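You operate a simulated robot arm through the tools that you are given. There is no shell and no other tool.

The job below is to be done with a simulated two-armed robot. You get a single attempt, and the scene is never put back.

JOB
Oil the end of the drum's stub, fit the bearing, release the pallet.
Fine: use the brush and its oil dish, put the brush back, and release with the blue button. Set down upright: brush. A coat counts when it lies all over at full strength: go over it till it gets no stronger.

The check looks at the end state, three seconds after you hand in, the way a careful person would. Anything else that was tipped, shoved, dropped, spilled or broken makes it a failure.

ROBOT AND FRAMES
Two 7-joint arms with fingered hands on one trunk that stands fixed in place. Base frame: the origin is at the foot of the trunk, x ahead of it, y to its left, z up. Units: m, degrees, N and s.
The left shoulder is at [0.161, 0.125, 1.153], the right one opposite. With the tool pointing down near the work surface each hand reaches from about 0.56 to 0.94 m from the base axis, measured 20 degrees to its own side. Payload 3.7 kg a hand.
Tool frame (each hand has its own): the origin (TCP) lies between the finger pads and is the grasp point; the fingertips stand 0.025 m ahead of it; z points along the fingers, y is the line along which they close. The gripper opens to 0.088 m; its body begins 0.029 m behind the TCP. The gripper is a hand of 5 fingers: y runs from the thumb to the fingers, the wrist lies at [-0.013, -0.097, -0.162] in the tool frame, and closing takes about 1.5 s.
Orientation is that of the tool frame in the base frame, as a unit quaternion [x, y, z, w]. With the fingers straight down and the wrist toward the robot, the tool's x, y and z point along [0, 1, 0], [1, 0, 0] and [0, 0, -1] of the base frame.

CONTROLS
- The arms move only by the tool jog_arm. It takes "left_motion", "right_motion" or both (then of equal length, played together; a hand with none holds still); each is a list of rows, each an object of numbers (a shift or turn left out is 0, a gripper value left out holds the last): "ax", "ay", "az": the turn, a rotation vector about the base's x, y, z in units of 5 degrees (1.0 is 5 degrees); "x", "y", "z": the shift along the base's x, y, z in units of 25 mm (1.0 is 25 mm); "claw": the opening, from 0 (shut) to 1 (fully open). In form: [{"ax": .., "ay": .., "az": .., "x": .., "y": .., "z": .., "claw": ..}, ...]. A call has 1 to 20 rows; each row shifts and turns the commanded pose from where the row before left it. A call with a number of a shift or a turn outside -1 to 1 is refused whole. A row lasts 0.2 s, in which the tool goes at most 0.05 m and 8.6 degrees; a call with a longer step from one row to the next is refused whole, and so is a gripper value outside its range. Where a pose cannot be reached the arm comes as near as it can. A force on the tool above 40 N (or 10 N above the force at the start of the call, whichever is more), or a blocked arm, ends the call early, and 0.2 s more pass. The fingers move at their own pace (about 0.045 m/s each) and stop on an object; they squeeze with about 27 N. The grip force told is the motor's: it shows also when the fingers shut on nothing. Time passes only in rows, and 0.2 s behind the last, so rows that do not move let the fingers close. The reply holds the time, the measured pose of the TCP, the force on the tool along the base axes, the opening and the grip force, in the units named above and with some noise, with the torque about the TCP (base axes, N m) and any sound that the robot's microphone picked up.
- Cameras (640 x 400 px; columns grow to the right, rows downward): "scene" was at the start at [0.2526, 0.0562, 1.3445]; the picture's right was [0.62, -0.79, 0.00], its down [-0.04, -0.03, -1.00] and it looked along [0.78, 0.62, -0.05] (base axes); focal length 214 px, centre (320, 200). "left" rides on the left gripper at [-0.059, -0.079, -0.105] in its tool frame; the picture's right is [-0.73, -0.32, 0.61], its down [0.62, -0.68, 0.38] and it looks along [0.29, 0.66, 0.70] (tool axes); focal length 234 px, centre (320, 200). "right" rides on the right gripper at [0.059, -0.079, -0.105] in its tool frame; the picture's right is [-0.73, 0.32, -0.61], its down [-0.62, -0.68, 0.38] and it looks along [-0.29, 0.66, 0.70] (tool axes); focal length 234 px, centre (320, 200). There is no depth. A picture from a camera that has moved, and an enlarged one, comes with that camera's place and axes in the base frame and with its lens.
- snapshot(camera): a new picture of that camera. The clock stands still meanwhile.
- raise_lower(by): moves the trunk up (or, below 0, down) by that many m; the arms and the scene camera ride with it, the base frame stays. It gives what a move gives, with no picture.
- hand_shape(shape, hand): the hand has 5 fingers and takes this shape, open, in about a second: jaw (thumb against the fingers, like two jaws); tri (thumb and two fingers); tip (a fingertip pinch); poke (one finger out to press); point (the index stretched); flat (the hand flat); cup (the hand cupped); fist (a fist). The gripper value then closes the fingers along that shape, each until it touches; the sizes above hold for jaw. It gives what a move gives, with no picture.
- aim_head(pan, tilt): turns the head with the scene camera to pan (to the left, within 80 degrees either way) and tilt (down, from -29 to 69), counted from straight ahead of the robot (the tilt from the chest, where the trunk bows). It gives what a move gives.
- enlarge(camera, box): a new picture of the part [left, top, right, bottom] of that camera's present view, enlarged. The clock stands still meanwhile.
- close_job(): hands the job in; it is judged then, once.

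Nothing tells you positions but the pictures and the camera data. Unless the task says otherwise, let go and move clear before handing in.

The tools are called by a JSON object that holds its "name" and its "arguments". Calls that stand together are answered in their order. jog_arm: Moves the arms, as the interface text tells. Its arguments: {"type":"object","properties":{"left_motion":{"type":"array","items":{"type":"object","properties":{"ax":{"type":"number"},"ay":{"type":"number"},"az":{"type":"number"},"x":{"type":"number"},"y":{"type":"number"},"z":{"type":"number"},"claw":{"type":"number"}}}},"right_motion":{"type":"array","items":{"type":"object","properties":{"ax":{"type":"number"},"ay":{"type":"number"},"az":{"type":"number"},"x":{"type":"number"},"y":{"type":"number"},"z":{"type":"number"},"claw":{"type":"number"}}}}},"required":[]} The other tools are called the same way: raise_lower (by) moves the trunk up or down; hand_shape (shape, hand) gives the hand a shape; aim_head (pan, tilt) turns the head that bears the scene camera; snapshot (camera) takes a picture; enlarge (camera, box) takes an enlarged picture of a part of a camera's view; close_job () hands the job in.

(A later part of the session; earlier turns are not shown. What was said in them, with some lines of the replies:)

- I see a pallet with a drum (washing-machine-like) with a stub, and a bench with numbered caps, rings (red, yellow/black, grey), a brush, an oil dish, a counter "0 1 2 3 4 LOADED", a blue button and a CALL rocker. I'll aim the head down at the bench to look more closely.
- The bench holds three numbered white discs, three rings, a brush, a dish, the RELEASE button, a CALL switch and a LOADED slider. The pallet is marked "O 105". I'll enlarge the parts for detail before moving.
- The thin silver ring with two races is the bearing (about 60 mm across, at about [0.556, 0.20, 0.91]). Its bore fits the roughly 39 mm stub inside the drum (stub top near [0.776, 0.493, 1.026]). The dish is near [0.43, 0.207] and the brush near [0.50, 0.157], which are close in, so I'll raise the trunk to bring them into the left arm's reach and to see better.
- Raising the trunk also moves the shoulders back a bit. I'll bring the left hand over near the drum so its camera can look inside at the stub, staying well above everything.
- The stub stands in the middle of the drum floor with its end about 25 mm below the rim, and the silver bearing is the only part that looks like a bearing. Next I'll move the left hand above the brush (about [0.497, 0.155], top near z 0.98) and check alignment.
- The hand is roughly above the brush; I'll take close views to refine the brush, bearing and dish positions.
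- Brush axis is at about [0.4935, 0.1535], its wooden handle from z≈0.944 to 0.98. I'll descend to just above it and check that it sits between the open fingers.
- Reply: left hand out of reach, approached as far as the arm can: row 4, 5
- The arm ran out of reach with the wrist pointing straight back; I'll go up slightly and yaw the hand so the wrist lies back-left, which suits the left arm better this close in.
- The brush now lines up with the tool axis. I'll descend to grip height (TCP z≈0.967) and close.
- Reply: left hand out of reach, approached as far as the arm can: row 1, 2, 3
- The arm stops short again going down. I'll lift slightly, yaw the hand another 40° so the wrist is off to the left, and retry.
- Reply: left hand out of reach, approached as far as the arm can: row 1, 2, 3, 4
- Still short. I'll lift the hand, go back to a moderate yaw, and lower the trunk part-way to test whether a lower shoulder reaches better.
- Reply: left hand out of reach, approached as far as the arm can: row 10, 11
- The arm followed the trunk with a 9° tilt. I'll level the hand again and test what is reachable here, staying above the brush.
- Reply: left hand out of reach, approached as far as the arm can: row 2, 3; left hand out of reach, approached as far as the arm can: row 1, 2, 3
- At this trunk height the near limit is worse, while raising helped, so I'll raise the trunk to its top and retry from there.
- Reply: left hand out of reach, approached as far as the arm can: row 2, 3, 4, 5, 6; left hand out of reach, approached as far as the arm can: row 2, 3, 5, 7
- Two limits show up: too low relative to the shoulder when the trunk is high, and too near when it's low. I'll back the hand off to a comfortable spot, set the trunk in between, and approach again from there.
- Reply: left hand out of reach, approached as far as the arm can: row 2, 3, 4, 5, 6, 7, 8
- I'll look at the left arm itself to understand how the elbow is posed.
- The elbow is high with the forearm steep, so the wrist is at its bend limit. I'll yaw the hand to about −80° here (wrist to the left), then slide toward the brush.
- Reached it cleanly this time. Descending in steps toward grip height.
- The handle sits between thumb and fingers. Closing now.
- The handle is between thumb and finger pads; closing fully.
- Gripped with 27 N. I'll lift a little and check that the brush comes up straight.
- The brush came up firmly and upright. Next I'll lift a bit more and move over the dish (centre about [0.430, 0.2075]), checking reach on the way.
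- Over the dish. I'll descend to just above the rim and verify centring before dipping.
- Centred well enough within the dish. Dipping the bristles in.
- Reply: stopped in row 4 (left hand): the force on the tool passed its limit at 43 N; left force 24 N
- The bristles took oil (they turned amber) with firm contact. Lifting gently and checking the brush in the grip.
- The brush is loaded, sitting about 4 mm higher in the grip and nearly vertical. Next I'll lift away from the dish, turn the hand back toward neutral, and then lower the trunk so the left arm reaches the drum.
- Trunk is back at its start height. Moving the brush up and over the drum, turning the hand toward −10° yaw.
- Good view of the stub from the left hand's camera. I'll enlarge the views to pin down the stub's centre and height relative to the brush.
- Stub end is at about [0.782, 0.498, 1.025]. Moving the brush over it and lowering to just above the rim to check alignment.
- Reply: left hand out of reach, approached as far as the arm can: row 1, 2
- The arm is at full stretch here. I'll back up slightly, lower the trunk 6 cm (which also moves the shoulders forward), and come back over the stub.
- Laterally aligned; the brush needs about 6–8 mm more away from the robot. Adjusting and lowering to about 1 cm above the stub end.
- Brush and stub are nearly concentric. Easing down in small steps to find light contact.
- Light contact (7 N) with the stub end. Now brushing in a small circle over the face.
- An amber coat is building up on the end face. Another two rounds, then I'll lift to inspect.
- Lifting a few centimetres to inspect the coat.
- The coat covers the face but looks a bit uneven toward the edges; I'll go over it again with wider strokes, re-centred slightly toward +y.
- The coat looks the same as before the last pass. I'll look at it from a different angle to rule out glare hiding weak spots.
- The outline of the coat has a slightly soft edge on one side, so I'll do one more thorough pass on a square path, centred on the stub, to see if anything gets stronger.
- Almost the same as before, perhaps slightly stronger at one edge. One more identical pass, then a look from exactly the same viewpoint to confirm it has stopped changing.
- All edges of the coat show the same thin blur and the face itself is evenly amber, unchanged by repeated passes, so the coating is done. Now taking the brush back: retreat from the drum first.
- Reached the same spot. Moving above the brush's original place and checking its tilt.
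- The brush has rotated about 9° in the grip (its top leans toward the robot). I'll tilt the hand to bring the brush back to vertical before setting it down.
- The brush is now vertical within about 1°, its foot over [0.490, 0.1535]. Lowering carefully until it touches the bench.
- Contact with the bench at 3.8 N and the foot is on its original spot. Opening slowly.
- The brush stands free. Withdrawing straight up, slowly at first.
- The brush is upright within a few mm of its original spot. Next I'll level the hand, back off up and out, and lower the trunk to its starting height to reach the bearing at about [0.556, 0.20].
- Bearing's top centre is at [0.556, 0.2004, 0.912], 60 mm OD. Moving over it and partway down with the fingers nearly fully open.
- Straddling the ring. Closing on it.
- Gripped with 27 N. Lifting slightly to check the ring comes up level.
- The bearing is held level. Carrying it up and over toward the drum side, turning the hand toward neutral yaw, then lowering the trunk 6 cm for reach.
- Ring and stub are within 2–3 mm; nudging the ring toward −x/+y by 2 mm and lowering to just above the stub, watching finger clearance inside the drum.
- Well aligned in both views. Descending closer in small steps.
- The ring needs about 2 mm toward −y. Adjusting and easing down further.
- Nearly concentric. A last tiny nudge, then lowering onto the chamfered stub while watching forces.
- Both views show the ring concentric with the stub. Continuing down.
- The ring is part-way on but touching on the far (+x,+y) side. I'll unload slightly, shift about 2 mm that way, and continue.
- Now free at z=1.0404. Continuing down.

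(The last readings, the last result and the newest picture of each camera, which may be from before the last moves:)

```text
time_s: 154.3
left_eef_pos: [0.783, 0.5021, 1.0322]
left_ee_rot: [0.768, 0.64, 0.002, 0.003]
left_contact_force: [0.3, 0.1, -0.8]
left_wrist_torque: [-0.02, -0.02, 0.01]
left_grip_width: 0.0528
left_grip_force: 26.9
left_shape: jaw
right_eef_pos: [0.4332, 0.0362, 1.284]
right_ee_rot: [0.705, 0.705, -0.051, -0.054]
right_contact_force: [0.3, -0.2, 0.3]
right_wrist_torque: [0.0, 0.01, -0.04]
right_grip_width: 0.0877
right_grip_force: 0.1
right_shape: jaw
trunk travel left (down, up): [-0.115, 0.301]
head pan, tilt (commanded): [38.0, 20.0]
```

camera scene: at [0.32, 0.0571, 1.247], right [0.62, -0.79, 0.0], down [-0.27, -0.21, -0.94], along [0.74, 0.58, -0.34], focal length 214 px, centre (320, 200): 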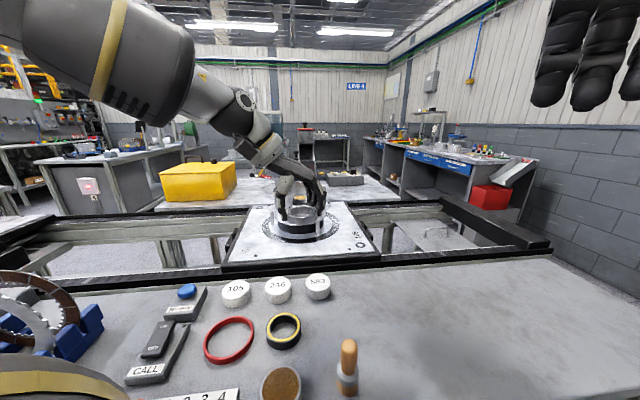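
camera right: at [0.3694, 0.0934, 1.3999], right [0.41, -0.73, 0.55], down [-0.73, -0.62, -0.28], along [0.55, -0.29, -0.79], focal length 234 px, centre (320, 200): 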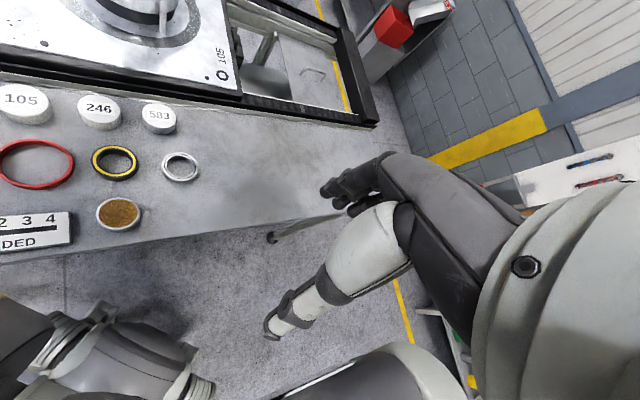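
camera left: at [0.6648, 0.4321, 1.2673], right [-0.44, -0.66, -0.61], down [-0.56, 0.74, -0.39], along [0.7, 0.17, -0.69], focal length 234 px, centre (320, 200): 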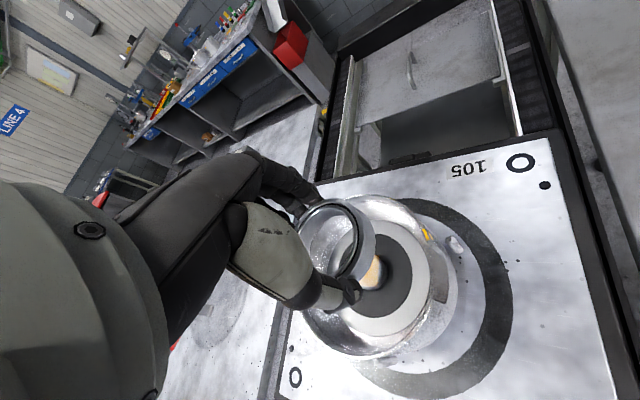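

{"name": "jog_arm", "arguments": {"left_motion": [{"z": -0.06}, {"z": -0.05}, {}]}}

{"name": "enlarge", "arguments": {"camera": "scene", "box": [285, 180, 325, 215]}}

```text
time_s: 155.1
left_eef_pos: [0.7811, 0.5007, 1.0314]
left_ee_rot: [0.768, 0.641, 0.003, 0.003]
left_contact_force: [0.2, 0.4, 2.8]
left_wrist_torque: [-0.01, 0.11, -0.04]
left_grip_width: 0.053
left_grip_force: 26.8
left_shape: jaw
right_eef_pos: [0.4316, 0.035, 1.2858]
right_ee_rot: [0.705, 0.705, -0.051, -0.053]
right_contact_force: [-0.5, 0.0, -0.5]
right_wrist_torque: [0.01, 0.0, -0.03]
right_grip_width: 0.0878
right_grip_force: 0.2
right_shape: jaw
trunk travel left (down, up): [-0.115, 0.301]
head pan, tilt (commanded): [38.0, 20.0]
```

```text
11.43 times, centred on (305, 198) of scene
camera zoom: at [0.3196, 0.057, 1.2473], right [0.62, -0.79, 0.0], down [-0.27, -0.21, -0.94], along [0.74, 0.58, -0.34], focal length 2451 px, centre (491, 229)
```

zoom: 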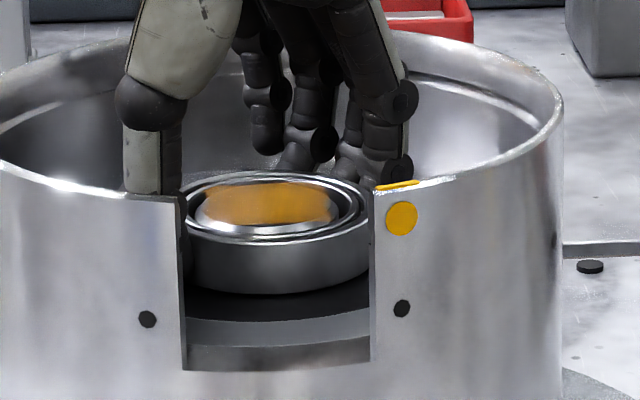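

The bearing is down on the stub (light contact is the thumb tip touching the drum floor). Unloading a hair and opening just enough to free the ring.

{"name": "jog_arm", "arguments": {"left_motion": [{"z": 0.04}, {"claw": 0.62}, {"claw": 0.66}, {"claw": 0.7}, {"claw": 0.74}, {"claw": 0.74}, {}]}}

{"name": "enlarge", "arguments": {"camera": "scene", "box": [285, 180, 325, 215]}}

{"name": "enlarge", "arguments": {"camera": "left", "box": [260, 170, 460, 330]}}

```text
time_s: 156.7
left_eef_pos: [0.7828, 0.4999, 1.0299]
left_ee_rot: [0.768, 0.641, 0.002, 0.003]
left_contact_force: [0.2, 0.1, 0.2]
left_wrist_torque: [0.03, -0.01, 0.0]
left_grip_width: 0.0648
left_grip_force: 0.0
left_shape: jaw
right_eef_pos: [0.4321, 0.0346, 1.2843]
right_ee_rot: [0.705, 0.705, -0.051, -0.054]
right_contact_force: [0.6, 0.1, 0.2]
right_wrist_torque: [0.02, 0.01, -0.04]
right_grip_width: 0.0879
right_grip_force: 0.0
right_shape: jaw
trunk travel left (down, up): [-0.115, 0.301]
head pan, tilt (commanded): [38.0, 20.0]
```

```text
11.43 times, centred on (305, 198) of scene
camera zoom: at [0.3199, 0.0571, 1.2471], right [0.62, -0.79, 0.0], down [-0.27, -0.21, -0.94], along [0.74, 0.58, -0.34], focal length 2451 px, centre (491, 229)
```

zoom: 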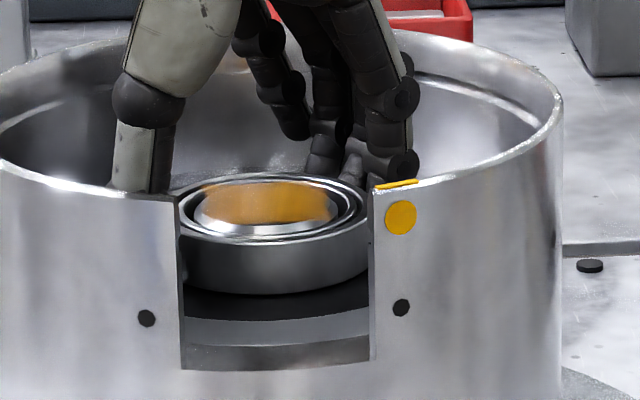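

```text
2.50 times, centred on (360, 250) of left
camera zoom: at [0.6943, 0.457, 1.1365], right [-0.44, -0.66, -0.61], down [-0.56, 0.73, -0.39], along [0.7, 0.17, -0.69], focal length 585 px, centre (220, 75)
```

zoom: 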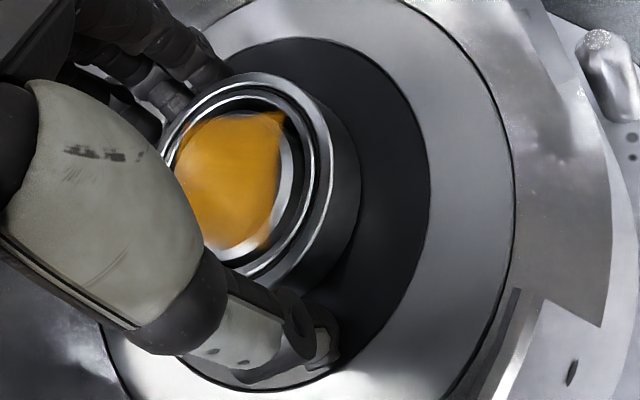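

The bearing sits down on the stub's base, concentric. Opening slightly more and withdrawing straight up.

{"name": "jog_arm", "arguments": {"left_motion": [{"claw": 0.78}, {"claw": 0.8}, {}, {"z": 0.2}, {"z": 0.3}, {"z": 0.4}, {"z": 0.5}, {}]}}

{"name": "enlarge", "arguments": {"camera": "scene", "box": [285, 180, 325, 215]}}

{"name": "enlarge", "arguments": {"camera": "left", "box": [260, 170, 460, 330]}}

```text
time_s: 158.5
left_eef_pos: [0.7825, 0.5002, 1.0658]
left_ee_rot: [0.768, 0.64, 0.001, 0.003]
left_contact_force: [-0.4, -0.2, 0.2]
left_wrist_torque: [0.0, 0.02, -0.02]
left_grip_width: 0.0702
left_grip_force: 0.1
left_shape: jaw
right_eef_pos: [0.4336, 0.0364, 1.2844]
right_ee_rot: [0.706, 0.704, -0.051, -0.054]
right_contact_force: [0.4, 0.1, -0.7]
right_wrist_torque: [0.0, 0.0, -0.01]
right_grip_width: 0.0874
right_grip_force: 0.0
right_shape: jaw
trunk travel left (down, up): [-0.115, 0.301]
head pan, tilt (commanded): [38.0, 20.0]
```

```text
11.43 times, centred on (305, 198) of scene
camera zoom: at [0.3201, 0.0571, 1.247], right [0.62, -0.79, 0.0], down [-0.27, -0.21, -0.94], along [0.74, 0.58, -0.34], focal length 2451 px, centre (491, 229)
```

zoom: 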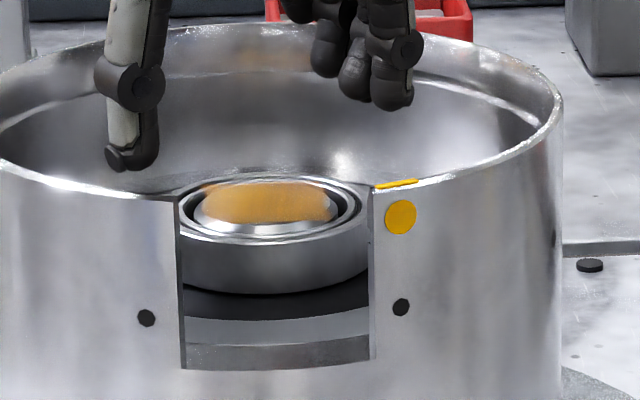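

```text
2.50 times, centred on (360, 250) of left
camera zoom: at [0.695, 0.4568, 1.1708], right [-0.44, -0.66, -0.61], down [-0.56, 0.73, -0.39], along [0.7, 0.17, -0.69], focal length 585 px, centre (220, 75)
```

zoom: 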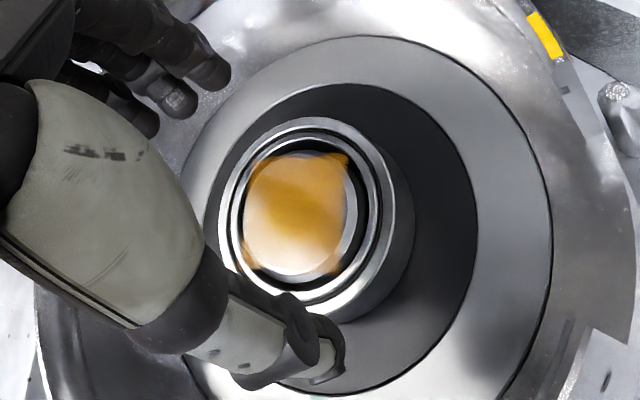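

The bearing is seated on the oiled stub and the hand is clear of it. Raising out of the drum and moving back toward the RELEASE button area to take a look.

{"name": "jog_arm", "arguments": {"left_motion": [{"z": 0.8}, {"z": 0.8}, {"z": 0.8}, {"z": 0.8}, {"z": 0.8, "x": -0.5}, {"x": -0.9, "y": -0.2}, {"x": -0.9, "y": -0.2}, {"x": -0.9, "y": -0.2}, {"x": -0.9, "y": -0.2}, {"x": -0.9, "y": -0.2}, {"x": -0.9, "y": -0.2}, {"x": -0.9, "y": -0.2}, {}]}}

{"name": "aim_head", "arguments": {"pan": 55, "tilt": 45}}

{"name": "snapshot", "arguments": {"camera": "scene"}}

{"name": "snapshot", "arguments": {"camera": "left"}}

{"name": "snapshot", "arguments": {"camera": "right"}}

```text
time_s: 161.3
left_eef_pos: [0.613, 0.4673, 1.1675]
left_ee_rot: [0.768, 0.641, 0.001, 0.003]
left_contact_force: [-0.3, 0.2, 0.1]
left_wrist_torque: [-0.04, 0.01, 0.0]
left_grip_width: 0.07
left_grip_force: 0.1
left_shape: jaw
right_eef_pos: [0.4334, 0.0366, 1.2854]
right_ee_rot: [0.706, 0.705, -0.052, -0.055]
right_contact_force: [0.5, -0.5, 0.4]
right_wrist_torque: [0.01, -0.01, 0.0]
right_grip_width: 0.0878
right_grip_force: 0.1
right_shape: jaw
trunk travel left (down, up): [-0.115, 0.301]
head pan, tilt (commanded): [38.0, 20.0]
```

```text
time_s: 162.2
left_eef_pos: [0.614, 0.4679, 1.1677]
left_ee_rot: [0.768, 0.64, 0.001, 0.003]
left_contact_force: [-0.1, -0.3, 0.5]
left_wrist_torque: [0.0, 0.04, -0.03]
left_grip_width: 0.0704
left_grip_force: 0.1
left_shape: jaw
right_eef_pos: [0.4337, 0.0359, 1.2839]
right_ee_rot: [0.705, 0.705, -0.051, -0.053]
right_contact_force: [-0.3, -0.2, -0.8]
right_wrist_torque: [0.02, -0.04, 0.01]
right_grip_width: 0.0879
right_grip_force: 0.0
right_shape: jaw
trunk travel left (down, up): [-0.115, 0.301]
head pan, tilt (commanded): [55.0, 45.0]
```

```text
taken
camera scene: at [0.2933, 0.0664, 1.2085], right [0.82, -0.57, 0.0], down [-0.41, -0.58, -0.71], along [0.41, 0.58, -0.71], focal length 214 px, centre (320, 200)
```

scene: 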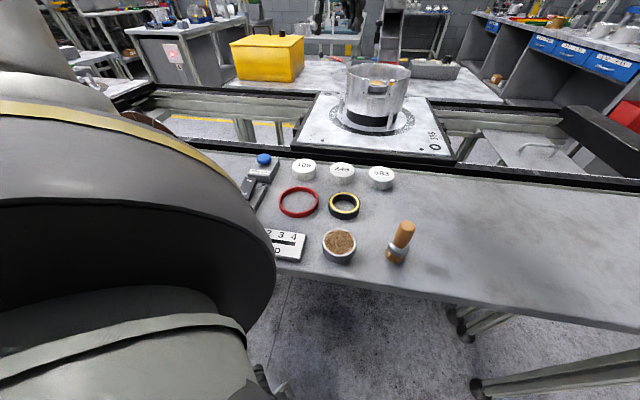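

```text
taken
camera left: at [0.5245, 0.4236, 1.2734], right [-0.44, -0.66, -0.61], down [-0.56, 0.73, -0.39], along [0.7, 0.17, -0.69], focal length 234 px, centre (320, 200)
```

left: 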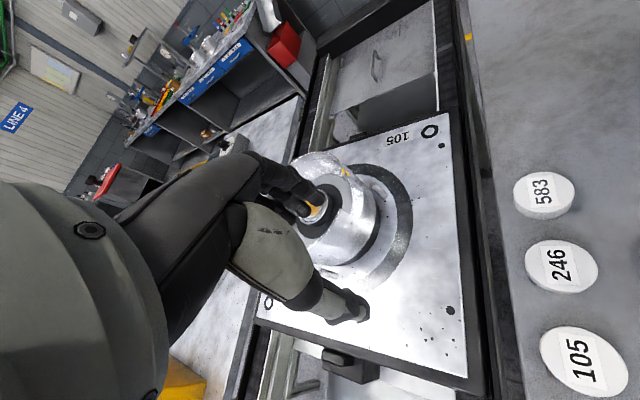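

```text
taken
camera right: at [0.3701, 0.0936, 1.3995], right [0.41, -0.73, 0.55], down [-0.73, -0.62, -0.28], along [0.55, -0.29, -0.79], focal length 234 px, centre (320, 200)
```

right: 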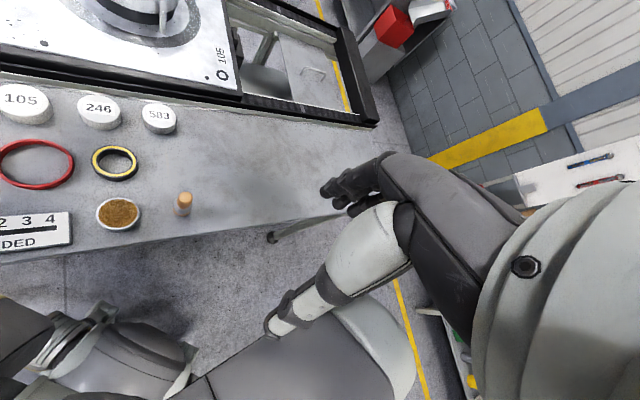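

{"name": "enlarge", "arguments": {"camera": "scene", "box": [230, 140, 310, 200]}}

{"name": "enlarge", "arguments": {"camera": "scene", "box": [320, 50, 440, 140]}}

```text
6.67 times, centred on (270, 170) of scene
camera zoom: at [0.2933, 0.0664, 1.2085], right [0.82, -0.57, 0.0], down [-0.41, -0.58, -0.71], along [0.41, 0.58, -0.71], focal length 1430 px, centre (653, 400)
```

zoom: 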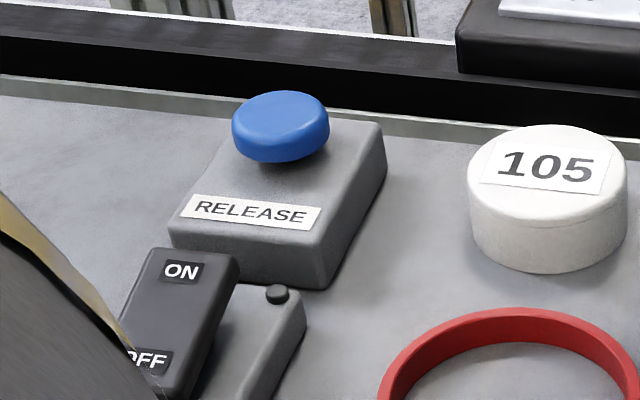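

```text
4.44 times, centred on (380, 95) of scene
camera zoom: at [0.2933, 0.0664, 1.2085], right [0.82, -0.57, 0.0], down [-0.41, -0.58, -0.71], along [0.41, 0.58, -0.71], focal length 953 px, centre (53, 667)
```

zoom: 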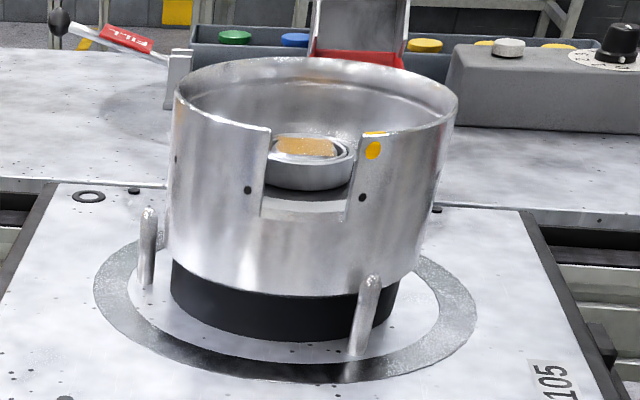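

I need to check the blue stand left of the button before moving the arm in there.

{"name": "raise_lower", "arguments": {"by": 0.06}}

{"name": "aim_head", "arguments": {"pan": 68, "tilt": 35}}

{"name": "snapshot", "arguments": {"camera": "scene"}}

```text
time_s: 163.2
left_eef_pos: [0.6146, 0.466, 1.2247]
left_ee_rot: [0.767, 0.641, 0.0, 0.002]
left_contact_force: [-0.3, 0.9, 0.3]
left_wrist_torque: [-0.03, 0.0, 0.02]
left_grip_width: 0.0702
left_grip_force: 0.1
left_shape: jaw
right_eef_pos: [0.4352, 0.0359, 1.3421]
right_ee_rot: [0.705, 0.705, -0.052, -0.056]
right_contact_force: [0.9, -0.7, -0.5]
right_wrist_torque: [-0.04, 0.04, 0.02]
right_grip_width: 0.0876
right_grip_force: 0.1
right_shape: jaw
trunk travel left (down, up): [-0.175, 0.241]
head pan, tilt (commanded): [55.0, 45.0]
```

```text
time_s: 164.0
left_eef_pos: [0.6123, 0.4667, 1.2264]
left_ee_rot: [0.768, 0.64, 0.002, 0.003]
left_contact_force: [0.1, 0.5, -0.3]
left_wrist_torque: [0.01, -0.04, -0.01]
left_grip_width: 0.0702
left_grip_force: 0.2
left_shape: jaw
right_eef_pos: [0.4328, 0.036, 1.3443]
right_ee_rot: [0.706, 0.705, -0.051, -0.054]
right_contact_force: [-0.5, 0.2, 1.1]
right_wrist_torque: [0.03, 0.02, 0.0]
right_grip_width: 0.088
right_grip_force: 0.1
right_shape: jaw
trunk travel left (down, up): [-0.175, 0.241]
head pan, tilt (commanded): [68.0, 35.0]
```

```text
taken
camera scene: at [0.2138, 0.0813, 1.293], right [0.93, -0.38, 0.0], down [-0.22, -0.53, -0.82], along [0.31, 0.76, -0.57], focal length 214 px, centre (320, 200)
```

scene: 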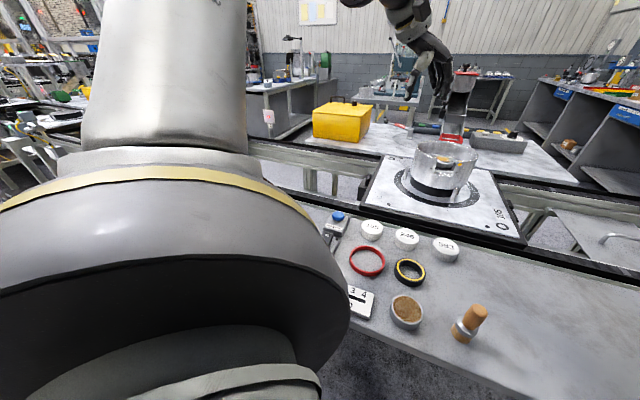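

The stand's nearest edge is roughly 11 cm left of the button, so a vertical press with the wrist toward the robot will clear it. Moving the hand over the button at height.

{"name": "jog_arm", "arguments": {"left_motion": [{"x": -0.94, "az": 1}, {"x": -0.94, "az": 1}, {"x": -0.94}, {"x": -0.94}, {"x": -0.94}, {"x": -0.94}, {"x": -0.94}, {"x": -0.94}, {}]}}

{"name": "snapshot", "arguments": {"camera": "left"}}

{"name": "snapshot", "arguments": {"camera": "scene"}}

```text
time_s: 166.0
left_eef_pos: [0.4245, 0.4659, 1.225]
left_ee_rot: [0.709, 0.705, 0.002, 0.002]
left_contact_force: [0.4, 0.3, -0.4]
left_wrist_torque: [0.02, 0.0, 0.03]
left_grip_width: 0.0703
left_grip_force: 0.0
left_shape: jaw
right_eef_pos: [0.4336, 0.0358, 1.3426]
right_ee_rot: [0.705, 0.705, -0.053, -0.055]
right_contact_force: [-0.2, -0.6, 0.0]
right_wrist_torque: [0.0, -0.01, 0.02]
right_grip_width: 0.0876
right_grip_force: 0.0
right_shape: jaw
trunk travel left (down, up): [-0.175, 0.241]
head pan, tilt (commanded): [68.0, 35.0]
```

```text
taken
camera left: at [0.3453, 0.4071, 1.3307], right [-0.32, -0.72, -0.61], down [-0.68, 0.63, -0.39], along [0.66, 0.29, -0.69], focal length 234 px, centre (320, 200)
```

left: 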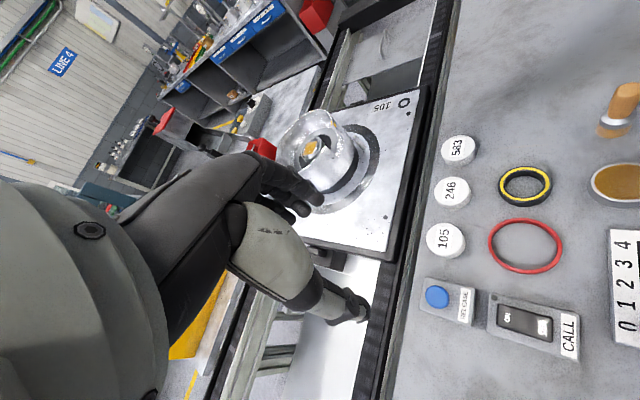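

```text
taken
camera scene: at [0.2146, 0.0814, 1.2927], right [0.93, -0.37, 0.0], down [-0.22, -0.53, -0.82], along [0.31, 0.76, -0.57], focal length 214 px, centre (320, 200)
```

scene: 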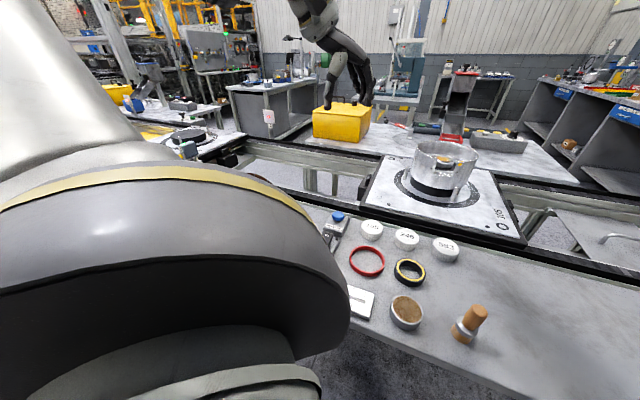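

Button is right below, at about [0.421, 0.471, 0.937]. Shaping the hand for poking and looking at where the fingertip is.

{"name": "hand_shape", "arguments": {"hand": "left", "shape": "poke"}}

{"name": "snapshot", "arguments": {"camera": "left"}}

{"name": "enlarge", "arguments": {"camera": "scene", "box": [290, 20, 410, 130]}}

```text
time_s: 166.9
left_eef_pos: [0.4258, 0.4645, 1.2255]
left_ee_rot: [0.709, 0.705, 0.002, 0.003]
left_contact_force: [0.6, 0.1, 0.8]
left_wrist_torque: [0.0, 0.0, 0.0]
left_grip_width: 0.0
left_grip_force: 0.2
left_shape: poke
right_eef_pos: [0.4326, 0.0372, 1.3439]
right_ee_rot: [0.705, 0.705, -0.052, -0.054]
right_contact_force: [0.8, 0.7, 0.3]
right_wrist_torque: [-0.02, 0.0, 0.0]
right_grip_width: 0.0879
right_grip_force: 0.1
right_shape: jaw
trunk travel left (down, up): [-0.175, 0.241]
head pan, tilt (commanded): [68.0, 35.0]
```

```text
taken
camera left: at [0.3451, 0.4072, 1.3312], right [-0.32, -0.72, -0.61], down [-0.68, 0.63, -0.39], along [0.66, 0.29, -0.69], focal length 234 px, centre (320, 200)
```

left: 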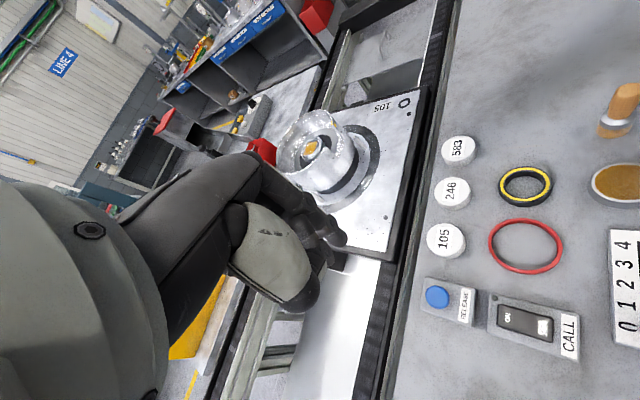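

```text
3.64 times, centred on (350, 75) of scene
camera zoom: at [0.2141, 0.0814, 1.2929], right [0.93, -0.37, 0.0], down [-0.21, -0.53, -0.82], along [0.31, 0.76, -0.57], focal length 780 px, centre (211, 654)
```

zoom: 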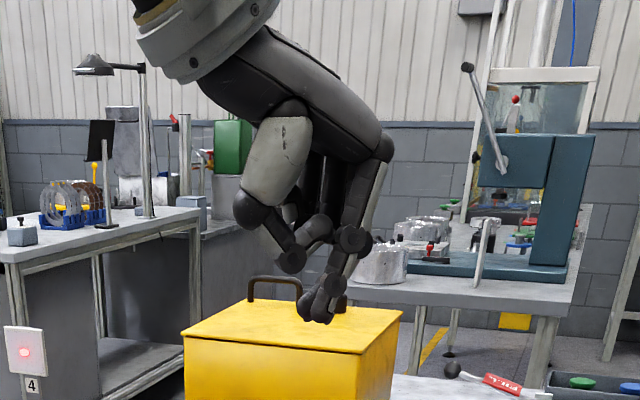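

The index fingertip is the lowest point, about 23 mm ahead of the TCP. Aligning it over the button and descending partway.

{"name": "jog_arm", "arguments": {"left_motion": [{"x": -0.14, "y": 0.21, "z": -0.8}, {"x": -0.13, "y": 0.21, "z": -0.8}, {"z": -0.9}, {"z": -0.9}, {"z": -0.9}, {"z": -0.9}, {"z": -0.9}, {"z": -0.9}, {}]}}

{"name": "snapshot", "arguments": {"camera": "left"}}

{"name": "snapshot", "arguments": {"camera": "scene"}}

```text
time_s: 168.9
left_eef_pos: [0.4172, 0.4761, 1.0521]
left_ee_rot: [0.708, 0.706, 0.003, 0.003]
left_contact_force: [-0.5, -0.2, -0.3]
left_wrist_torque: [-0.02, -0.02, -0.02]
left_grip_width: 0.0001
left_grip_force: 0.0
left_shape: poke
right_eef_pos: [0.4325, 0.0356, 1.3446]
right_ee_rot: [0.705, 0.705, -0.052, -0.054]
right_contact_force: [-0.3, 0.6, -0.1]
right_wrist_torque: [0.03, -0.01, -0.01]
right_grip_width: 0.0877
right_grip_force: 0.0
right_shape: jaw
trunk travel left (down, up): [-0.175, 0.241]
head pan, tilt (commanded): [68.0, 35.0]
```

```text
taken
camera left: at [0.3378, 0.4185, 1.1569], right [-0.32, -0.72, -0.61], down [-0.68, 0.63, -0.39], along [0.66, 0.29, -0.69], focal length 234 px, centre (320, 200)
```

left: 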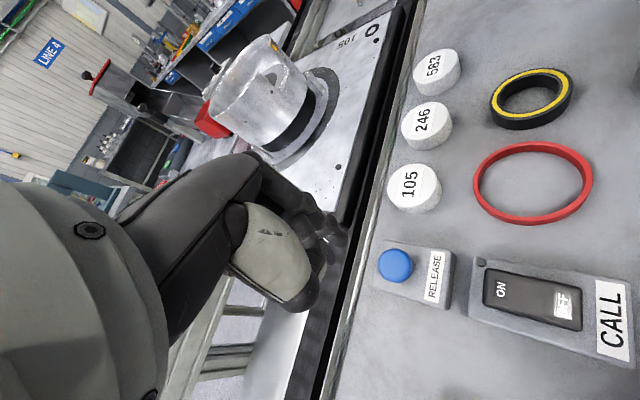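

```text
taken
camera scene: at [0.2138, 0.0813, 1.2931], right [0.93, -0.37, 0.0], down [-0.21, -0.53, -0.82], along [0.31, 0.76, -0.57], focal length 214 px, centre (320, 200)
```

scene: 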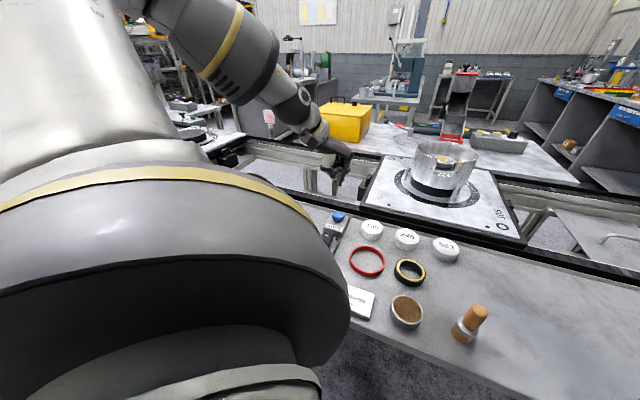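

Projected alignment is within a couple of millimetres. Descending to just above the button.

{"name": "jog_arm", "arguments": {"left_motion": [{"z": -0.8}, {"z": -0.8}, {"z": -0.8}, {"z": -0.5}, {}]}}

{"name": "enlarge", "arguments": {"camera": "left", "box": [260, 170, 460, 330]}}

{"name": "enlarge", "arguments": {"camera": "scene", "box": [290, 140, 410, 250]}}

```text
time_s: 170.1
left_eef_pos: [0.4158, 0.4779, 0.9784]
left_ee_rot: [0.708, 0.706, 0.002, 0.003]
left_contact_force: [0.2, 0.3, -0.5]
left_wrist_torque: [0.03, -0.02, -0.01]
left_grip_width: 0.0002
left_grip_force: 0.2
left_shape: poke
right_eef_pos: [0.4327, 0.0362, 1.3439]
right_ee_rot: [0.705, 0.705, -0.052, -0.054]
right_contact_force: [0.6, -0.8, -0.7]
right_wrist_torque: [0.01, 0.01, -0.01]
right_grip_width: 0.0877
right_grip_force: 0.1
right_shape: jaw
trunk travel left (down, up): [-0.175, 0.241]
head pan, tilt (commanded): [68.0, 35.0]
```

```text
2.50 times, centred on (360, 250) of left
camera zoom: at [0.3371, 0.4192, 1.0835], right [-0.32, -0.72, -0.61], down [-0.68, 0.63, -0.39], along [0.66, 0.29, -0.69], focal length 585 px, centre (220, 75)
```

zoom: 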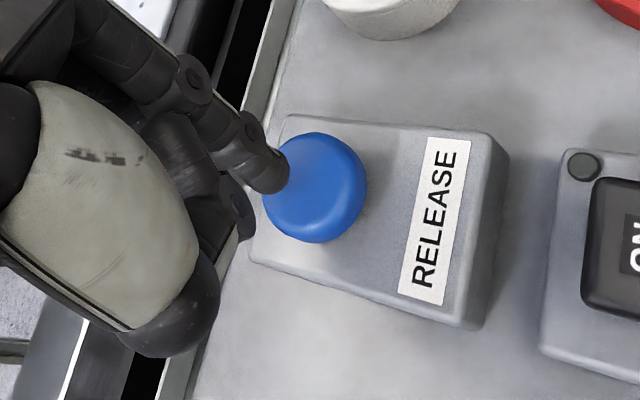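

```text
3.64 times, centred on (350, 195) of scene
camera zoom: at [0.214, 0.0814, 1.293], right [0.93, -0.37, 0.0], down [-0.21, -0.53, -0.82], along [0.31, 0.76, -0.57], focal length 780 px, centre (211, 218)
```

zoom: 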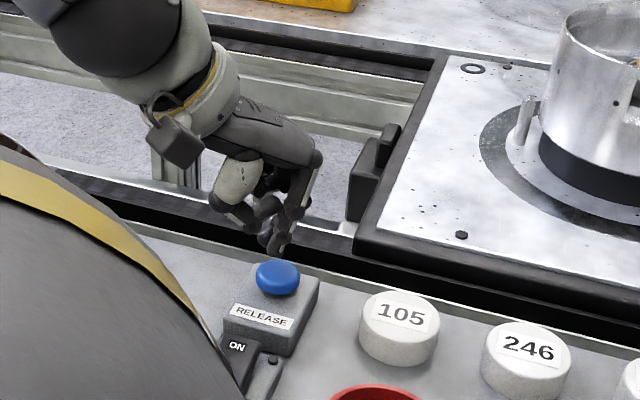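

Fingertip is right at the button; shifting 4 mm toward −y and pressing down gently.

{"name": "jog_arm", "arguments": {"left_motion": [{"y": -0.16, "z": -0.2}, {"z": -0.2}, {"z": -0.2}, {"z": -0.1}, {}]}}

{"name": "enlarge", "arguments": {"camera": "left", "box": [260, 170, 460, 330]}}

```text
time_s: 171.3
left_eef_pos: [0.417, 0.4728, 0.9598]
left_ee_rot: [0.709, 0.705, 0.003, 0.002]
left_contact_force: [-0.3, 0.4, 2.1]
left_wrist_torque: [0.06, -0.03, -0.02]
left_grip_width: 0.0001
left_grip_force: 0.0
left_shape: poke
right_eef_pos: [0.4322, 0.0359, 1.3456]
right_ee_rot: [0.706, 0.705, -0.051, -0.054]
right_contact_force: [0.5, 0.5, 0.5]
right_wrist_torque: [0.01, -0.05, -0.01]
right_grip_width: 0.0877
right_grip_force: 0.1
right_shape: jaw
trunk travel left (down, up): [-0.175, 0.241]
head pan, tilt (commanded): [68.0, 35.0]
```

```text
2.50 times, centred on (360, 250) of left
camera zoom: at [0.338, 0.4141, 1.0664], right [-0.32, -0.72, -0.61], down [-0.67, 0.63, -0.39], along [0.66, 0.29, -0.69], focal length 585 px, centre (220, 75)
```

zoom: 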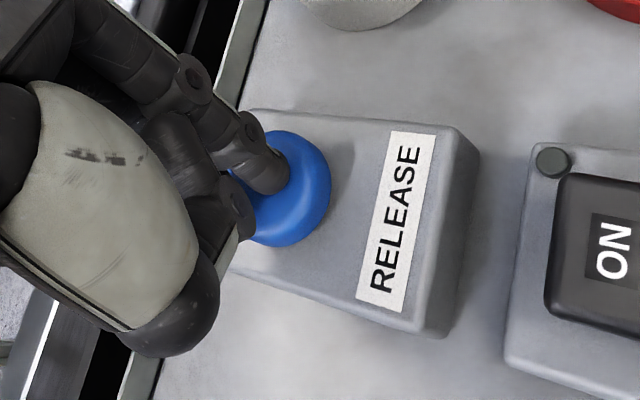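

Finger is on the button (2 N). Pressing through.

{"name": "jog_arm", "arguments": {"left_motion": [{"z": -0.12}, {"z": -0.12}, {"z": -0.12}, {}]}}

{"name": "snapshot", "arguments": {"camera": "scene"}}

{"name": "enlarge", "arguments": {"camera": "left", "box": [260, 170, 460, 330]}}

```text
time_s: 172.3
left_eef_pos: [0.4187, 0.4722, 0.9562]
left_ee_rot: [0.708, 0.706, 0.006, 0.003]
left_contact_force: [0.4, 2.1, 30.4]
left_wrist_torque: [0.01, -0.04, 0.0]
left_grip_width: 0.0
left_grip_force: 0.1
left_shape: poke
right_eef_pos: [0.4311, 0.0334, 1.3455]
right_ee_rot: [0.705, 0.705, -0.05, -0.053]
right_contact_force: [-0.4, -0.1, 0.2]
right_wrist_torque: [-0.01, -0.01, -0.01]
right_grip_width: 0.0878
right_grip_force: 0.0
right_shape: jaw
trunk travel left (down, up): [-0.175, 0.241]
head pan, tilt (commanded): [68.0, 35.0]
heard: click
```

```text
taken
camera scene: at [0.2118, 0.0794, 1.2939], right [0.93, -0.37, 0.0], down [-0.21, -0.53, -0.82], along [0.31, 0.76, -0.57], focal length 214 px, centre (320, 200)
```

scene: 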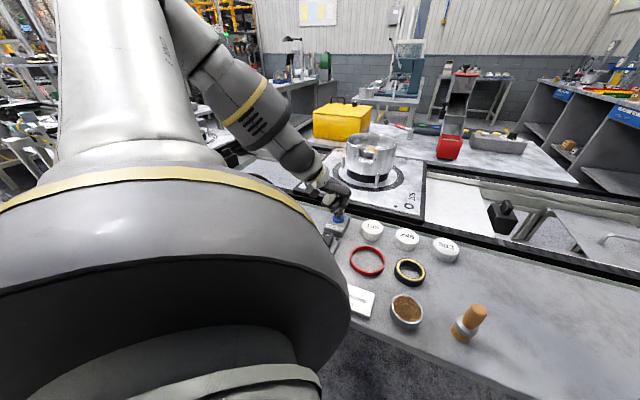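

```text
2.50 times, centred on (360, 250) of left
camera zoom: at [0.3378, 0.4133, 1.0603], right [-0.32, -0.72, -0.61], down [-0.67, 0.63, -0.39], along [0.67, 0.29, -0.69], focal length 585 px, centre (220, 75)
```

zoom: 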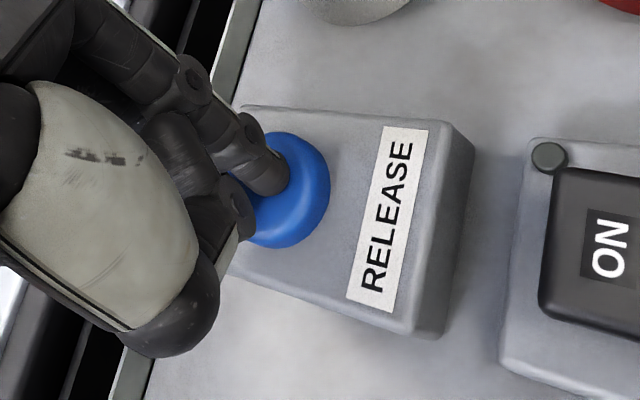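

A click was heard and the pallet is rolling away to the left along the line; my arm is on the near side of the bench, clear of it. Lifting the finger straight up off the button.

{"name": "jog_arm", "arguments": {"left_motion": [{"z": 0.4}, {"z": 0.8}, {"z": 0.9}, {"z": 0.9}, {"z": 0.9}, {"z": 0.9}]}}

{"name": "snapshot", "arguments": {"camera": "scene"}}

{"name": "snapshot", "arguments": {"camera": "left"}}

```text
time_s: 173.7
left_eef_pos: [0.4185, 0.4718, 1.0744]
left_ee_rot: [0.709, 0.705, 0.002, 0.002]
left_contact_force: [-0.3, -0.4, 0.8]
left_wrist_torque: [-0.01, -0.01, 0.01]
left_grip_width: 0.0
left_grip_force: 0.0
left_shape: poke
right_eef_pos: [0.4333, 0.0356, 1.3447]
right_ee_rot: [0.706, 0.705, -0.051, -0.054]
right_contact_force: [0.1, -0.7, -0.2]
right_wrist_torque: [0.01, -0.01, 0.0]
right_grip_width: 0.0879
right_grip_force: 0.1
right_shape: jaw
trunk travel left (down, up): [-0.175, 0.241]
head pan, tilt (commanded): [68.0, 35.0]
```

```text
taken
camera scene: at [0.2138, 0.081, 1.2931], right [0.93, -0.37, 0.0], down [-0.21, -0.53, -0.82], along [0.31, 0.76, -0.57], focal length 214 px, centre (320, 200)
```

scene: 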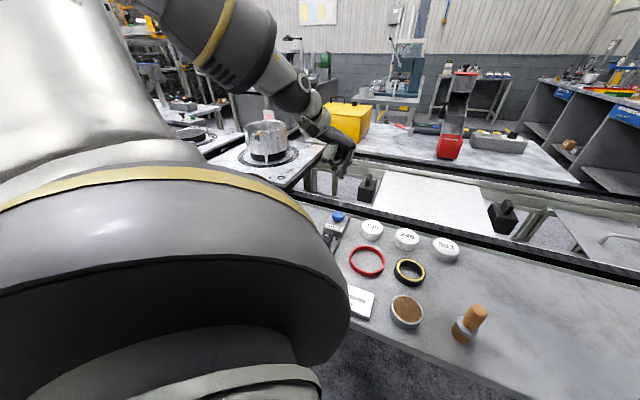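

```text
taken
camera left: at [0.3382, 0.4133, 1.1791], right [-0.32, -0.72, -0.61], down [-0.68, 0.63, -0.39], along [0.66, 0.29, -0.69], focal length 234 px, centre (320, 200)
```

left: 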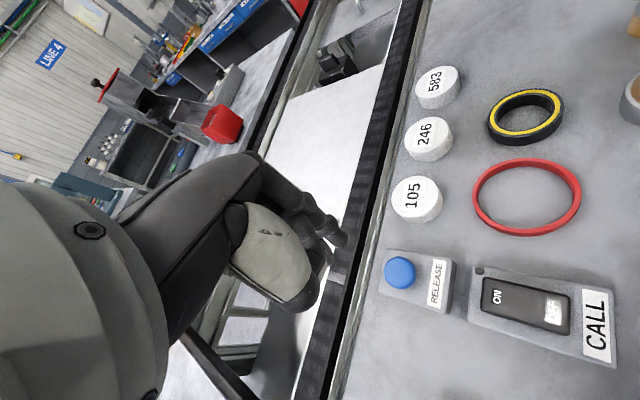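

The pallet has been released and rolled down the line. Lifting the arm clear and checking the drum, brush and other parts.

{"name": "jog_arm", "arguments": {"left_motion": [{"z": 0.9}, {"z": 0.9}, {"z": 0.9}, {"z": 0.9}, {"z": 0.9}, {"z": 0.9}, {}, {}]}}

{"name": "snapshot", "arguments": {"camera": "scene"}}

{"name": "enlarge", "arguments": {"camera": "scene", "box": [200, 90, 340, 190]}}

{"name": "enlarge", "arguments": {"camera": "scene", "box": [310, 190, 510, 350]}}

```text
time_s: 175.5
left_eef_pos: [0.4173, 0.4718, 1.2075]
left_ee_rot: [0.71, 0.705, 0.002, 0.002]
left_contact_force: [-0.4, -0.1, -0.2]
left_wrist_torque: [0.0, 0.0, 0.04]
left_grip_width: 0.0002
left_grip_force: 0.1
left_shape: poke
right_eef_pos: [0.4327, 0.0355, 1.3442]
right_ee_rot: [0.705, 0.706, -0.052, -0.053]
right_contact_force: [-0.2, 0.4, -1.0]
right_wrist_torque: [0.01, 0.02, 0.03]
right_grip_width: 0.0876
right_grip_force: 0.0
right_shape: jaw
trunk travel left (down, up): [-0.175, 0.241]
head pan, tilt (commanded): [68.0, 35.0]
```

```text
taken
camera scene: at [0.214, 0.0813, 1.293], right [0.93, -0.37, 0.0], down [-0.21, -0.53, -0.82], along [0.31, 0.76, -0.57], focal length 214 px, centre (320, 200)
```

scene: 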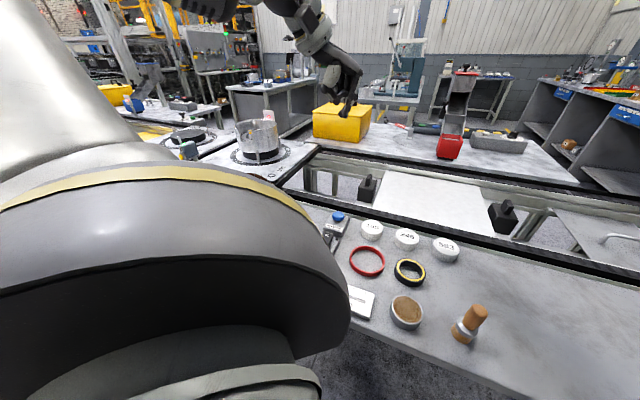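

```text
4.00 times, centred on (270, 140) of scene
camera zoom: at [0.214, 0.0813, 1.293], right [0.93, -0.37, 0.0], down [-0.21, -0.53, -0.82], along [0.31, 0.76, -0.57], focal length 858 px, centre (520, 440)
```

zoom: 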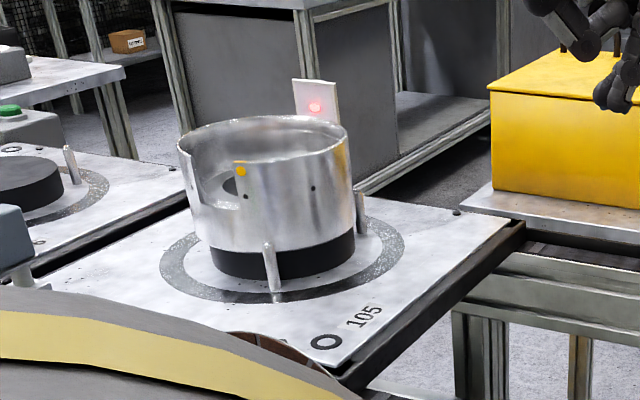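

```text
2.50 times, centred on (410, 270) of scene
camera zoom: at [0.214, 0.0813, 1.293], right [0.93, -0.37, 0.0], down [-0.21, -0.53, -0.82], along [0.31, 0.76, -0.57], focal length 536 px, centre (95, 25)
```

zoom: 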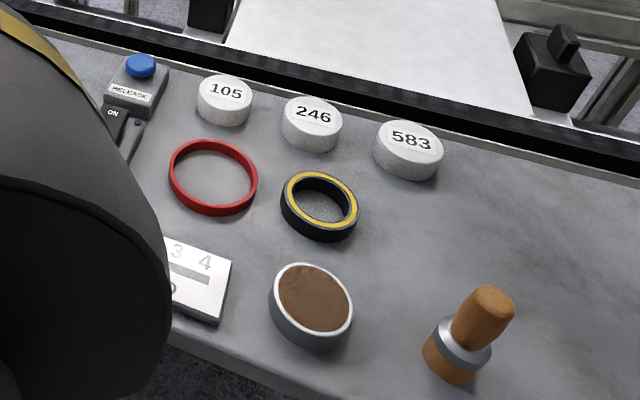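

{"name": "enlarge", "arguments": {"camera": "scene", "box": [235, 110, 295, 160]}}

{"name": "enlarge", "arguments": {"camera": "right", "box": [60, 80, 240, 260]}}

```text
8.00 times, centred on (265, 135) of scene
camera zoom: at [0.214, 0.0813, 1.293], right [0.93, -0.37, 0.0], down [-0.21, -0.53, -0.82], along [0.31, 0.76, -0.57], focal length 1716 px, centre (760, 720)
```

zoom: 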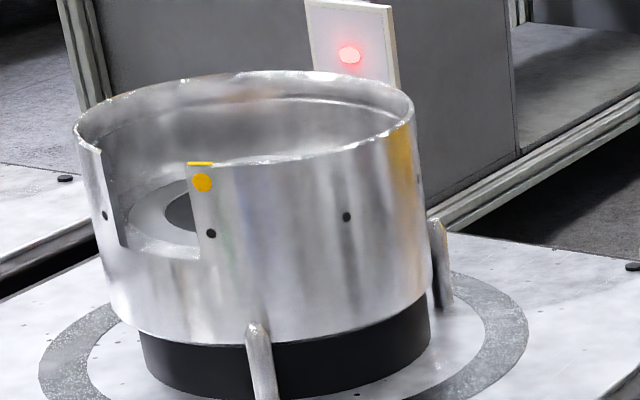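

```text
2.22 times, centred on (150, 170) of right
camera zoom: at [0.3698, 0.0935, 1.4596], right [0.41, -0.73, 0.55], down [-0.73, -0.62, -0.28], along [0.55, -0.29, -0.79], focal length 520 px, centre (698, 267)
```

zoom: 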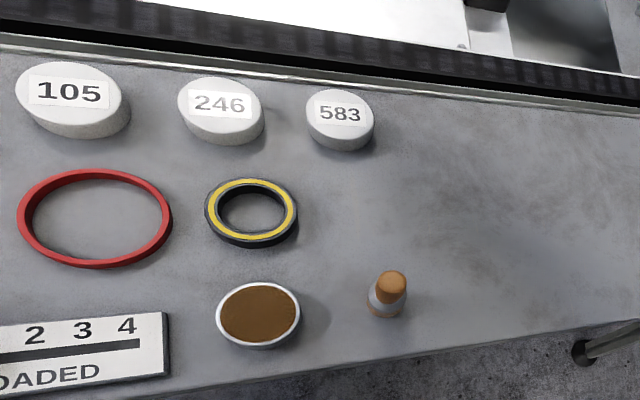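

The brush stands upright at its place, and the dish, rings and discs are where they were. The pallet has rolled on to the next station; the drum wall now hides the bearing, which I last saw seated on the oiled stub just after letting go of it. Both hands are clear, so I'm handing in.

{"name": "close_job", "arguments": {}}

```text
The job is handed in.
```

I oiled the end of the drum's stub, fitted the bearing over it and pressed the blue RELEASE button. It clicked, and the pallet rolled on to the next station.

- **Oil coat:** it covers the whole end of the stub. I kept brushing until further passes made no visible difference. I dipped the brush only once. Glare on the metal made the edges hard to judge, so I can't be certain of full strength right at the rim.
- **Bearing:** I took the plain silver ring with two races to be the bearing and left the yellow-and-black and red rings alone. It was down at the base of the stub when I let go. The drum wall hides it at the new station, so I have not seen it since the pallet moved.
- **Brush:** it turned about 9° in the hand while brushing, so I straightened it before setting it down. It stands upright about 7 mm from where it started.
- **Everything else:** in the last pictures the numbered discs, both other rings and the dish looked undisturbed. I did not touch the CALL switch or the LOADED slider.
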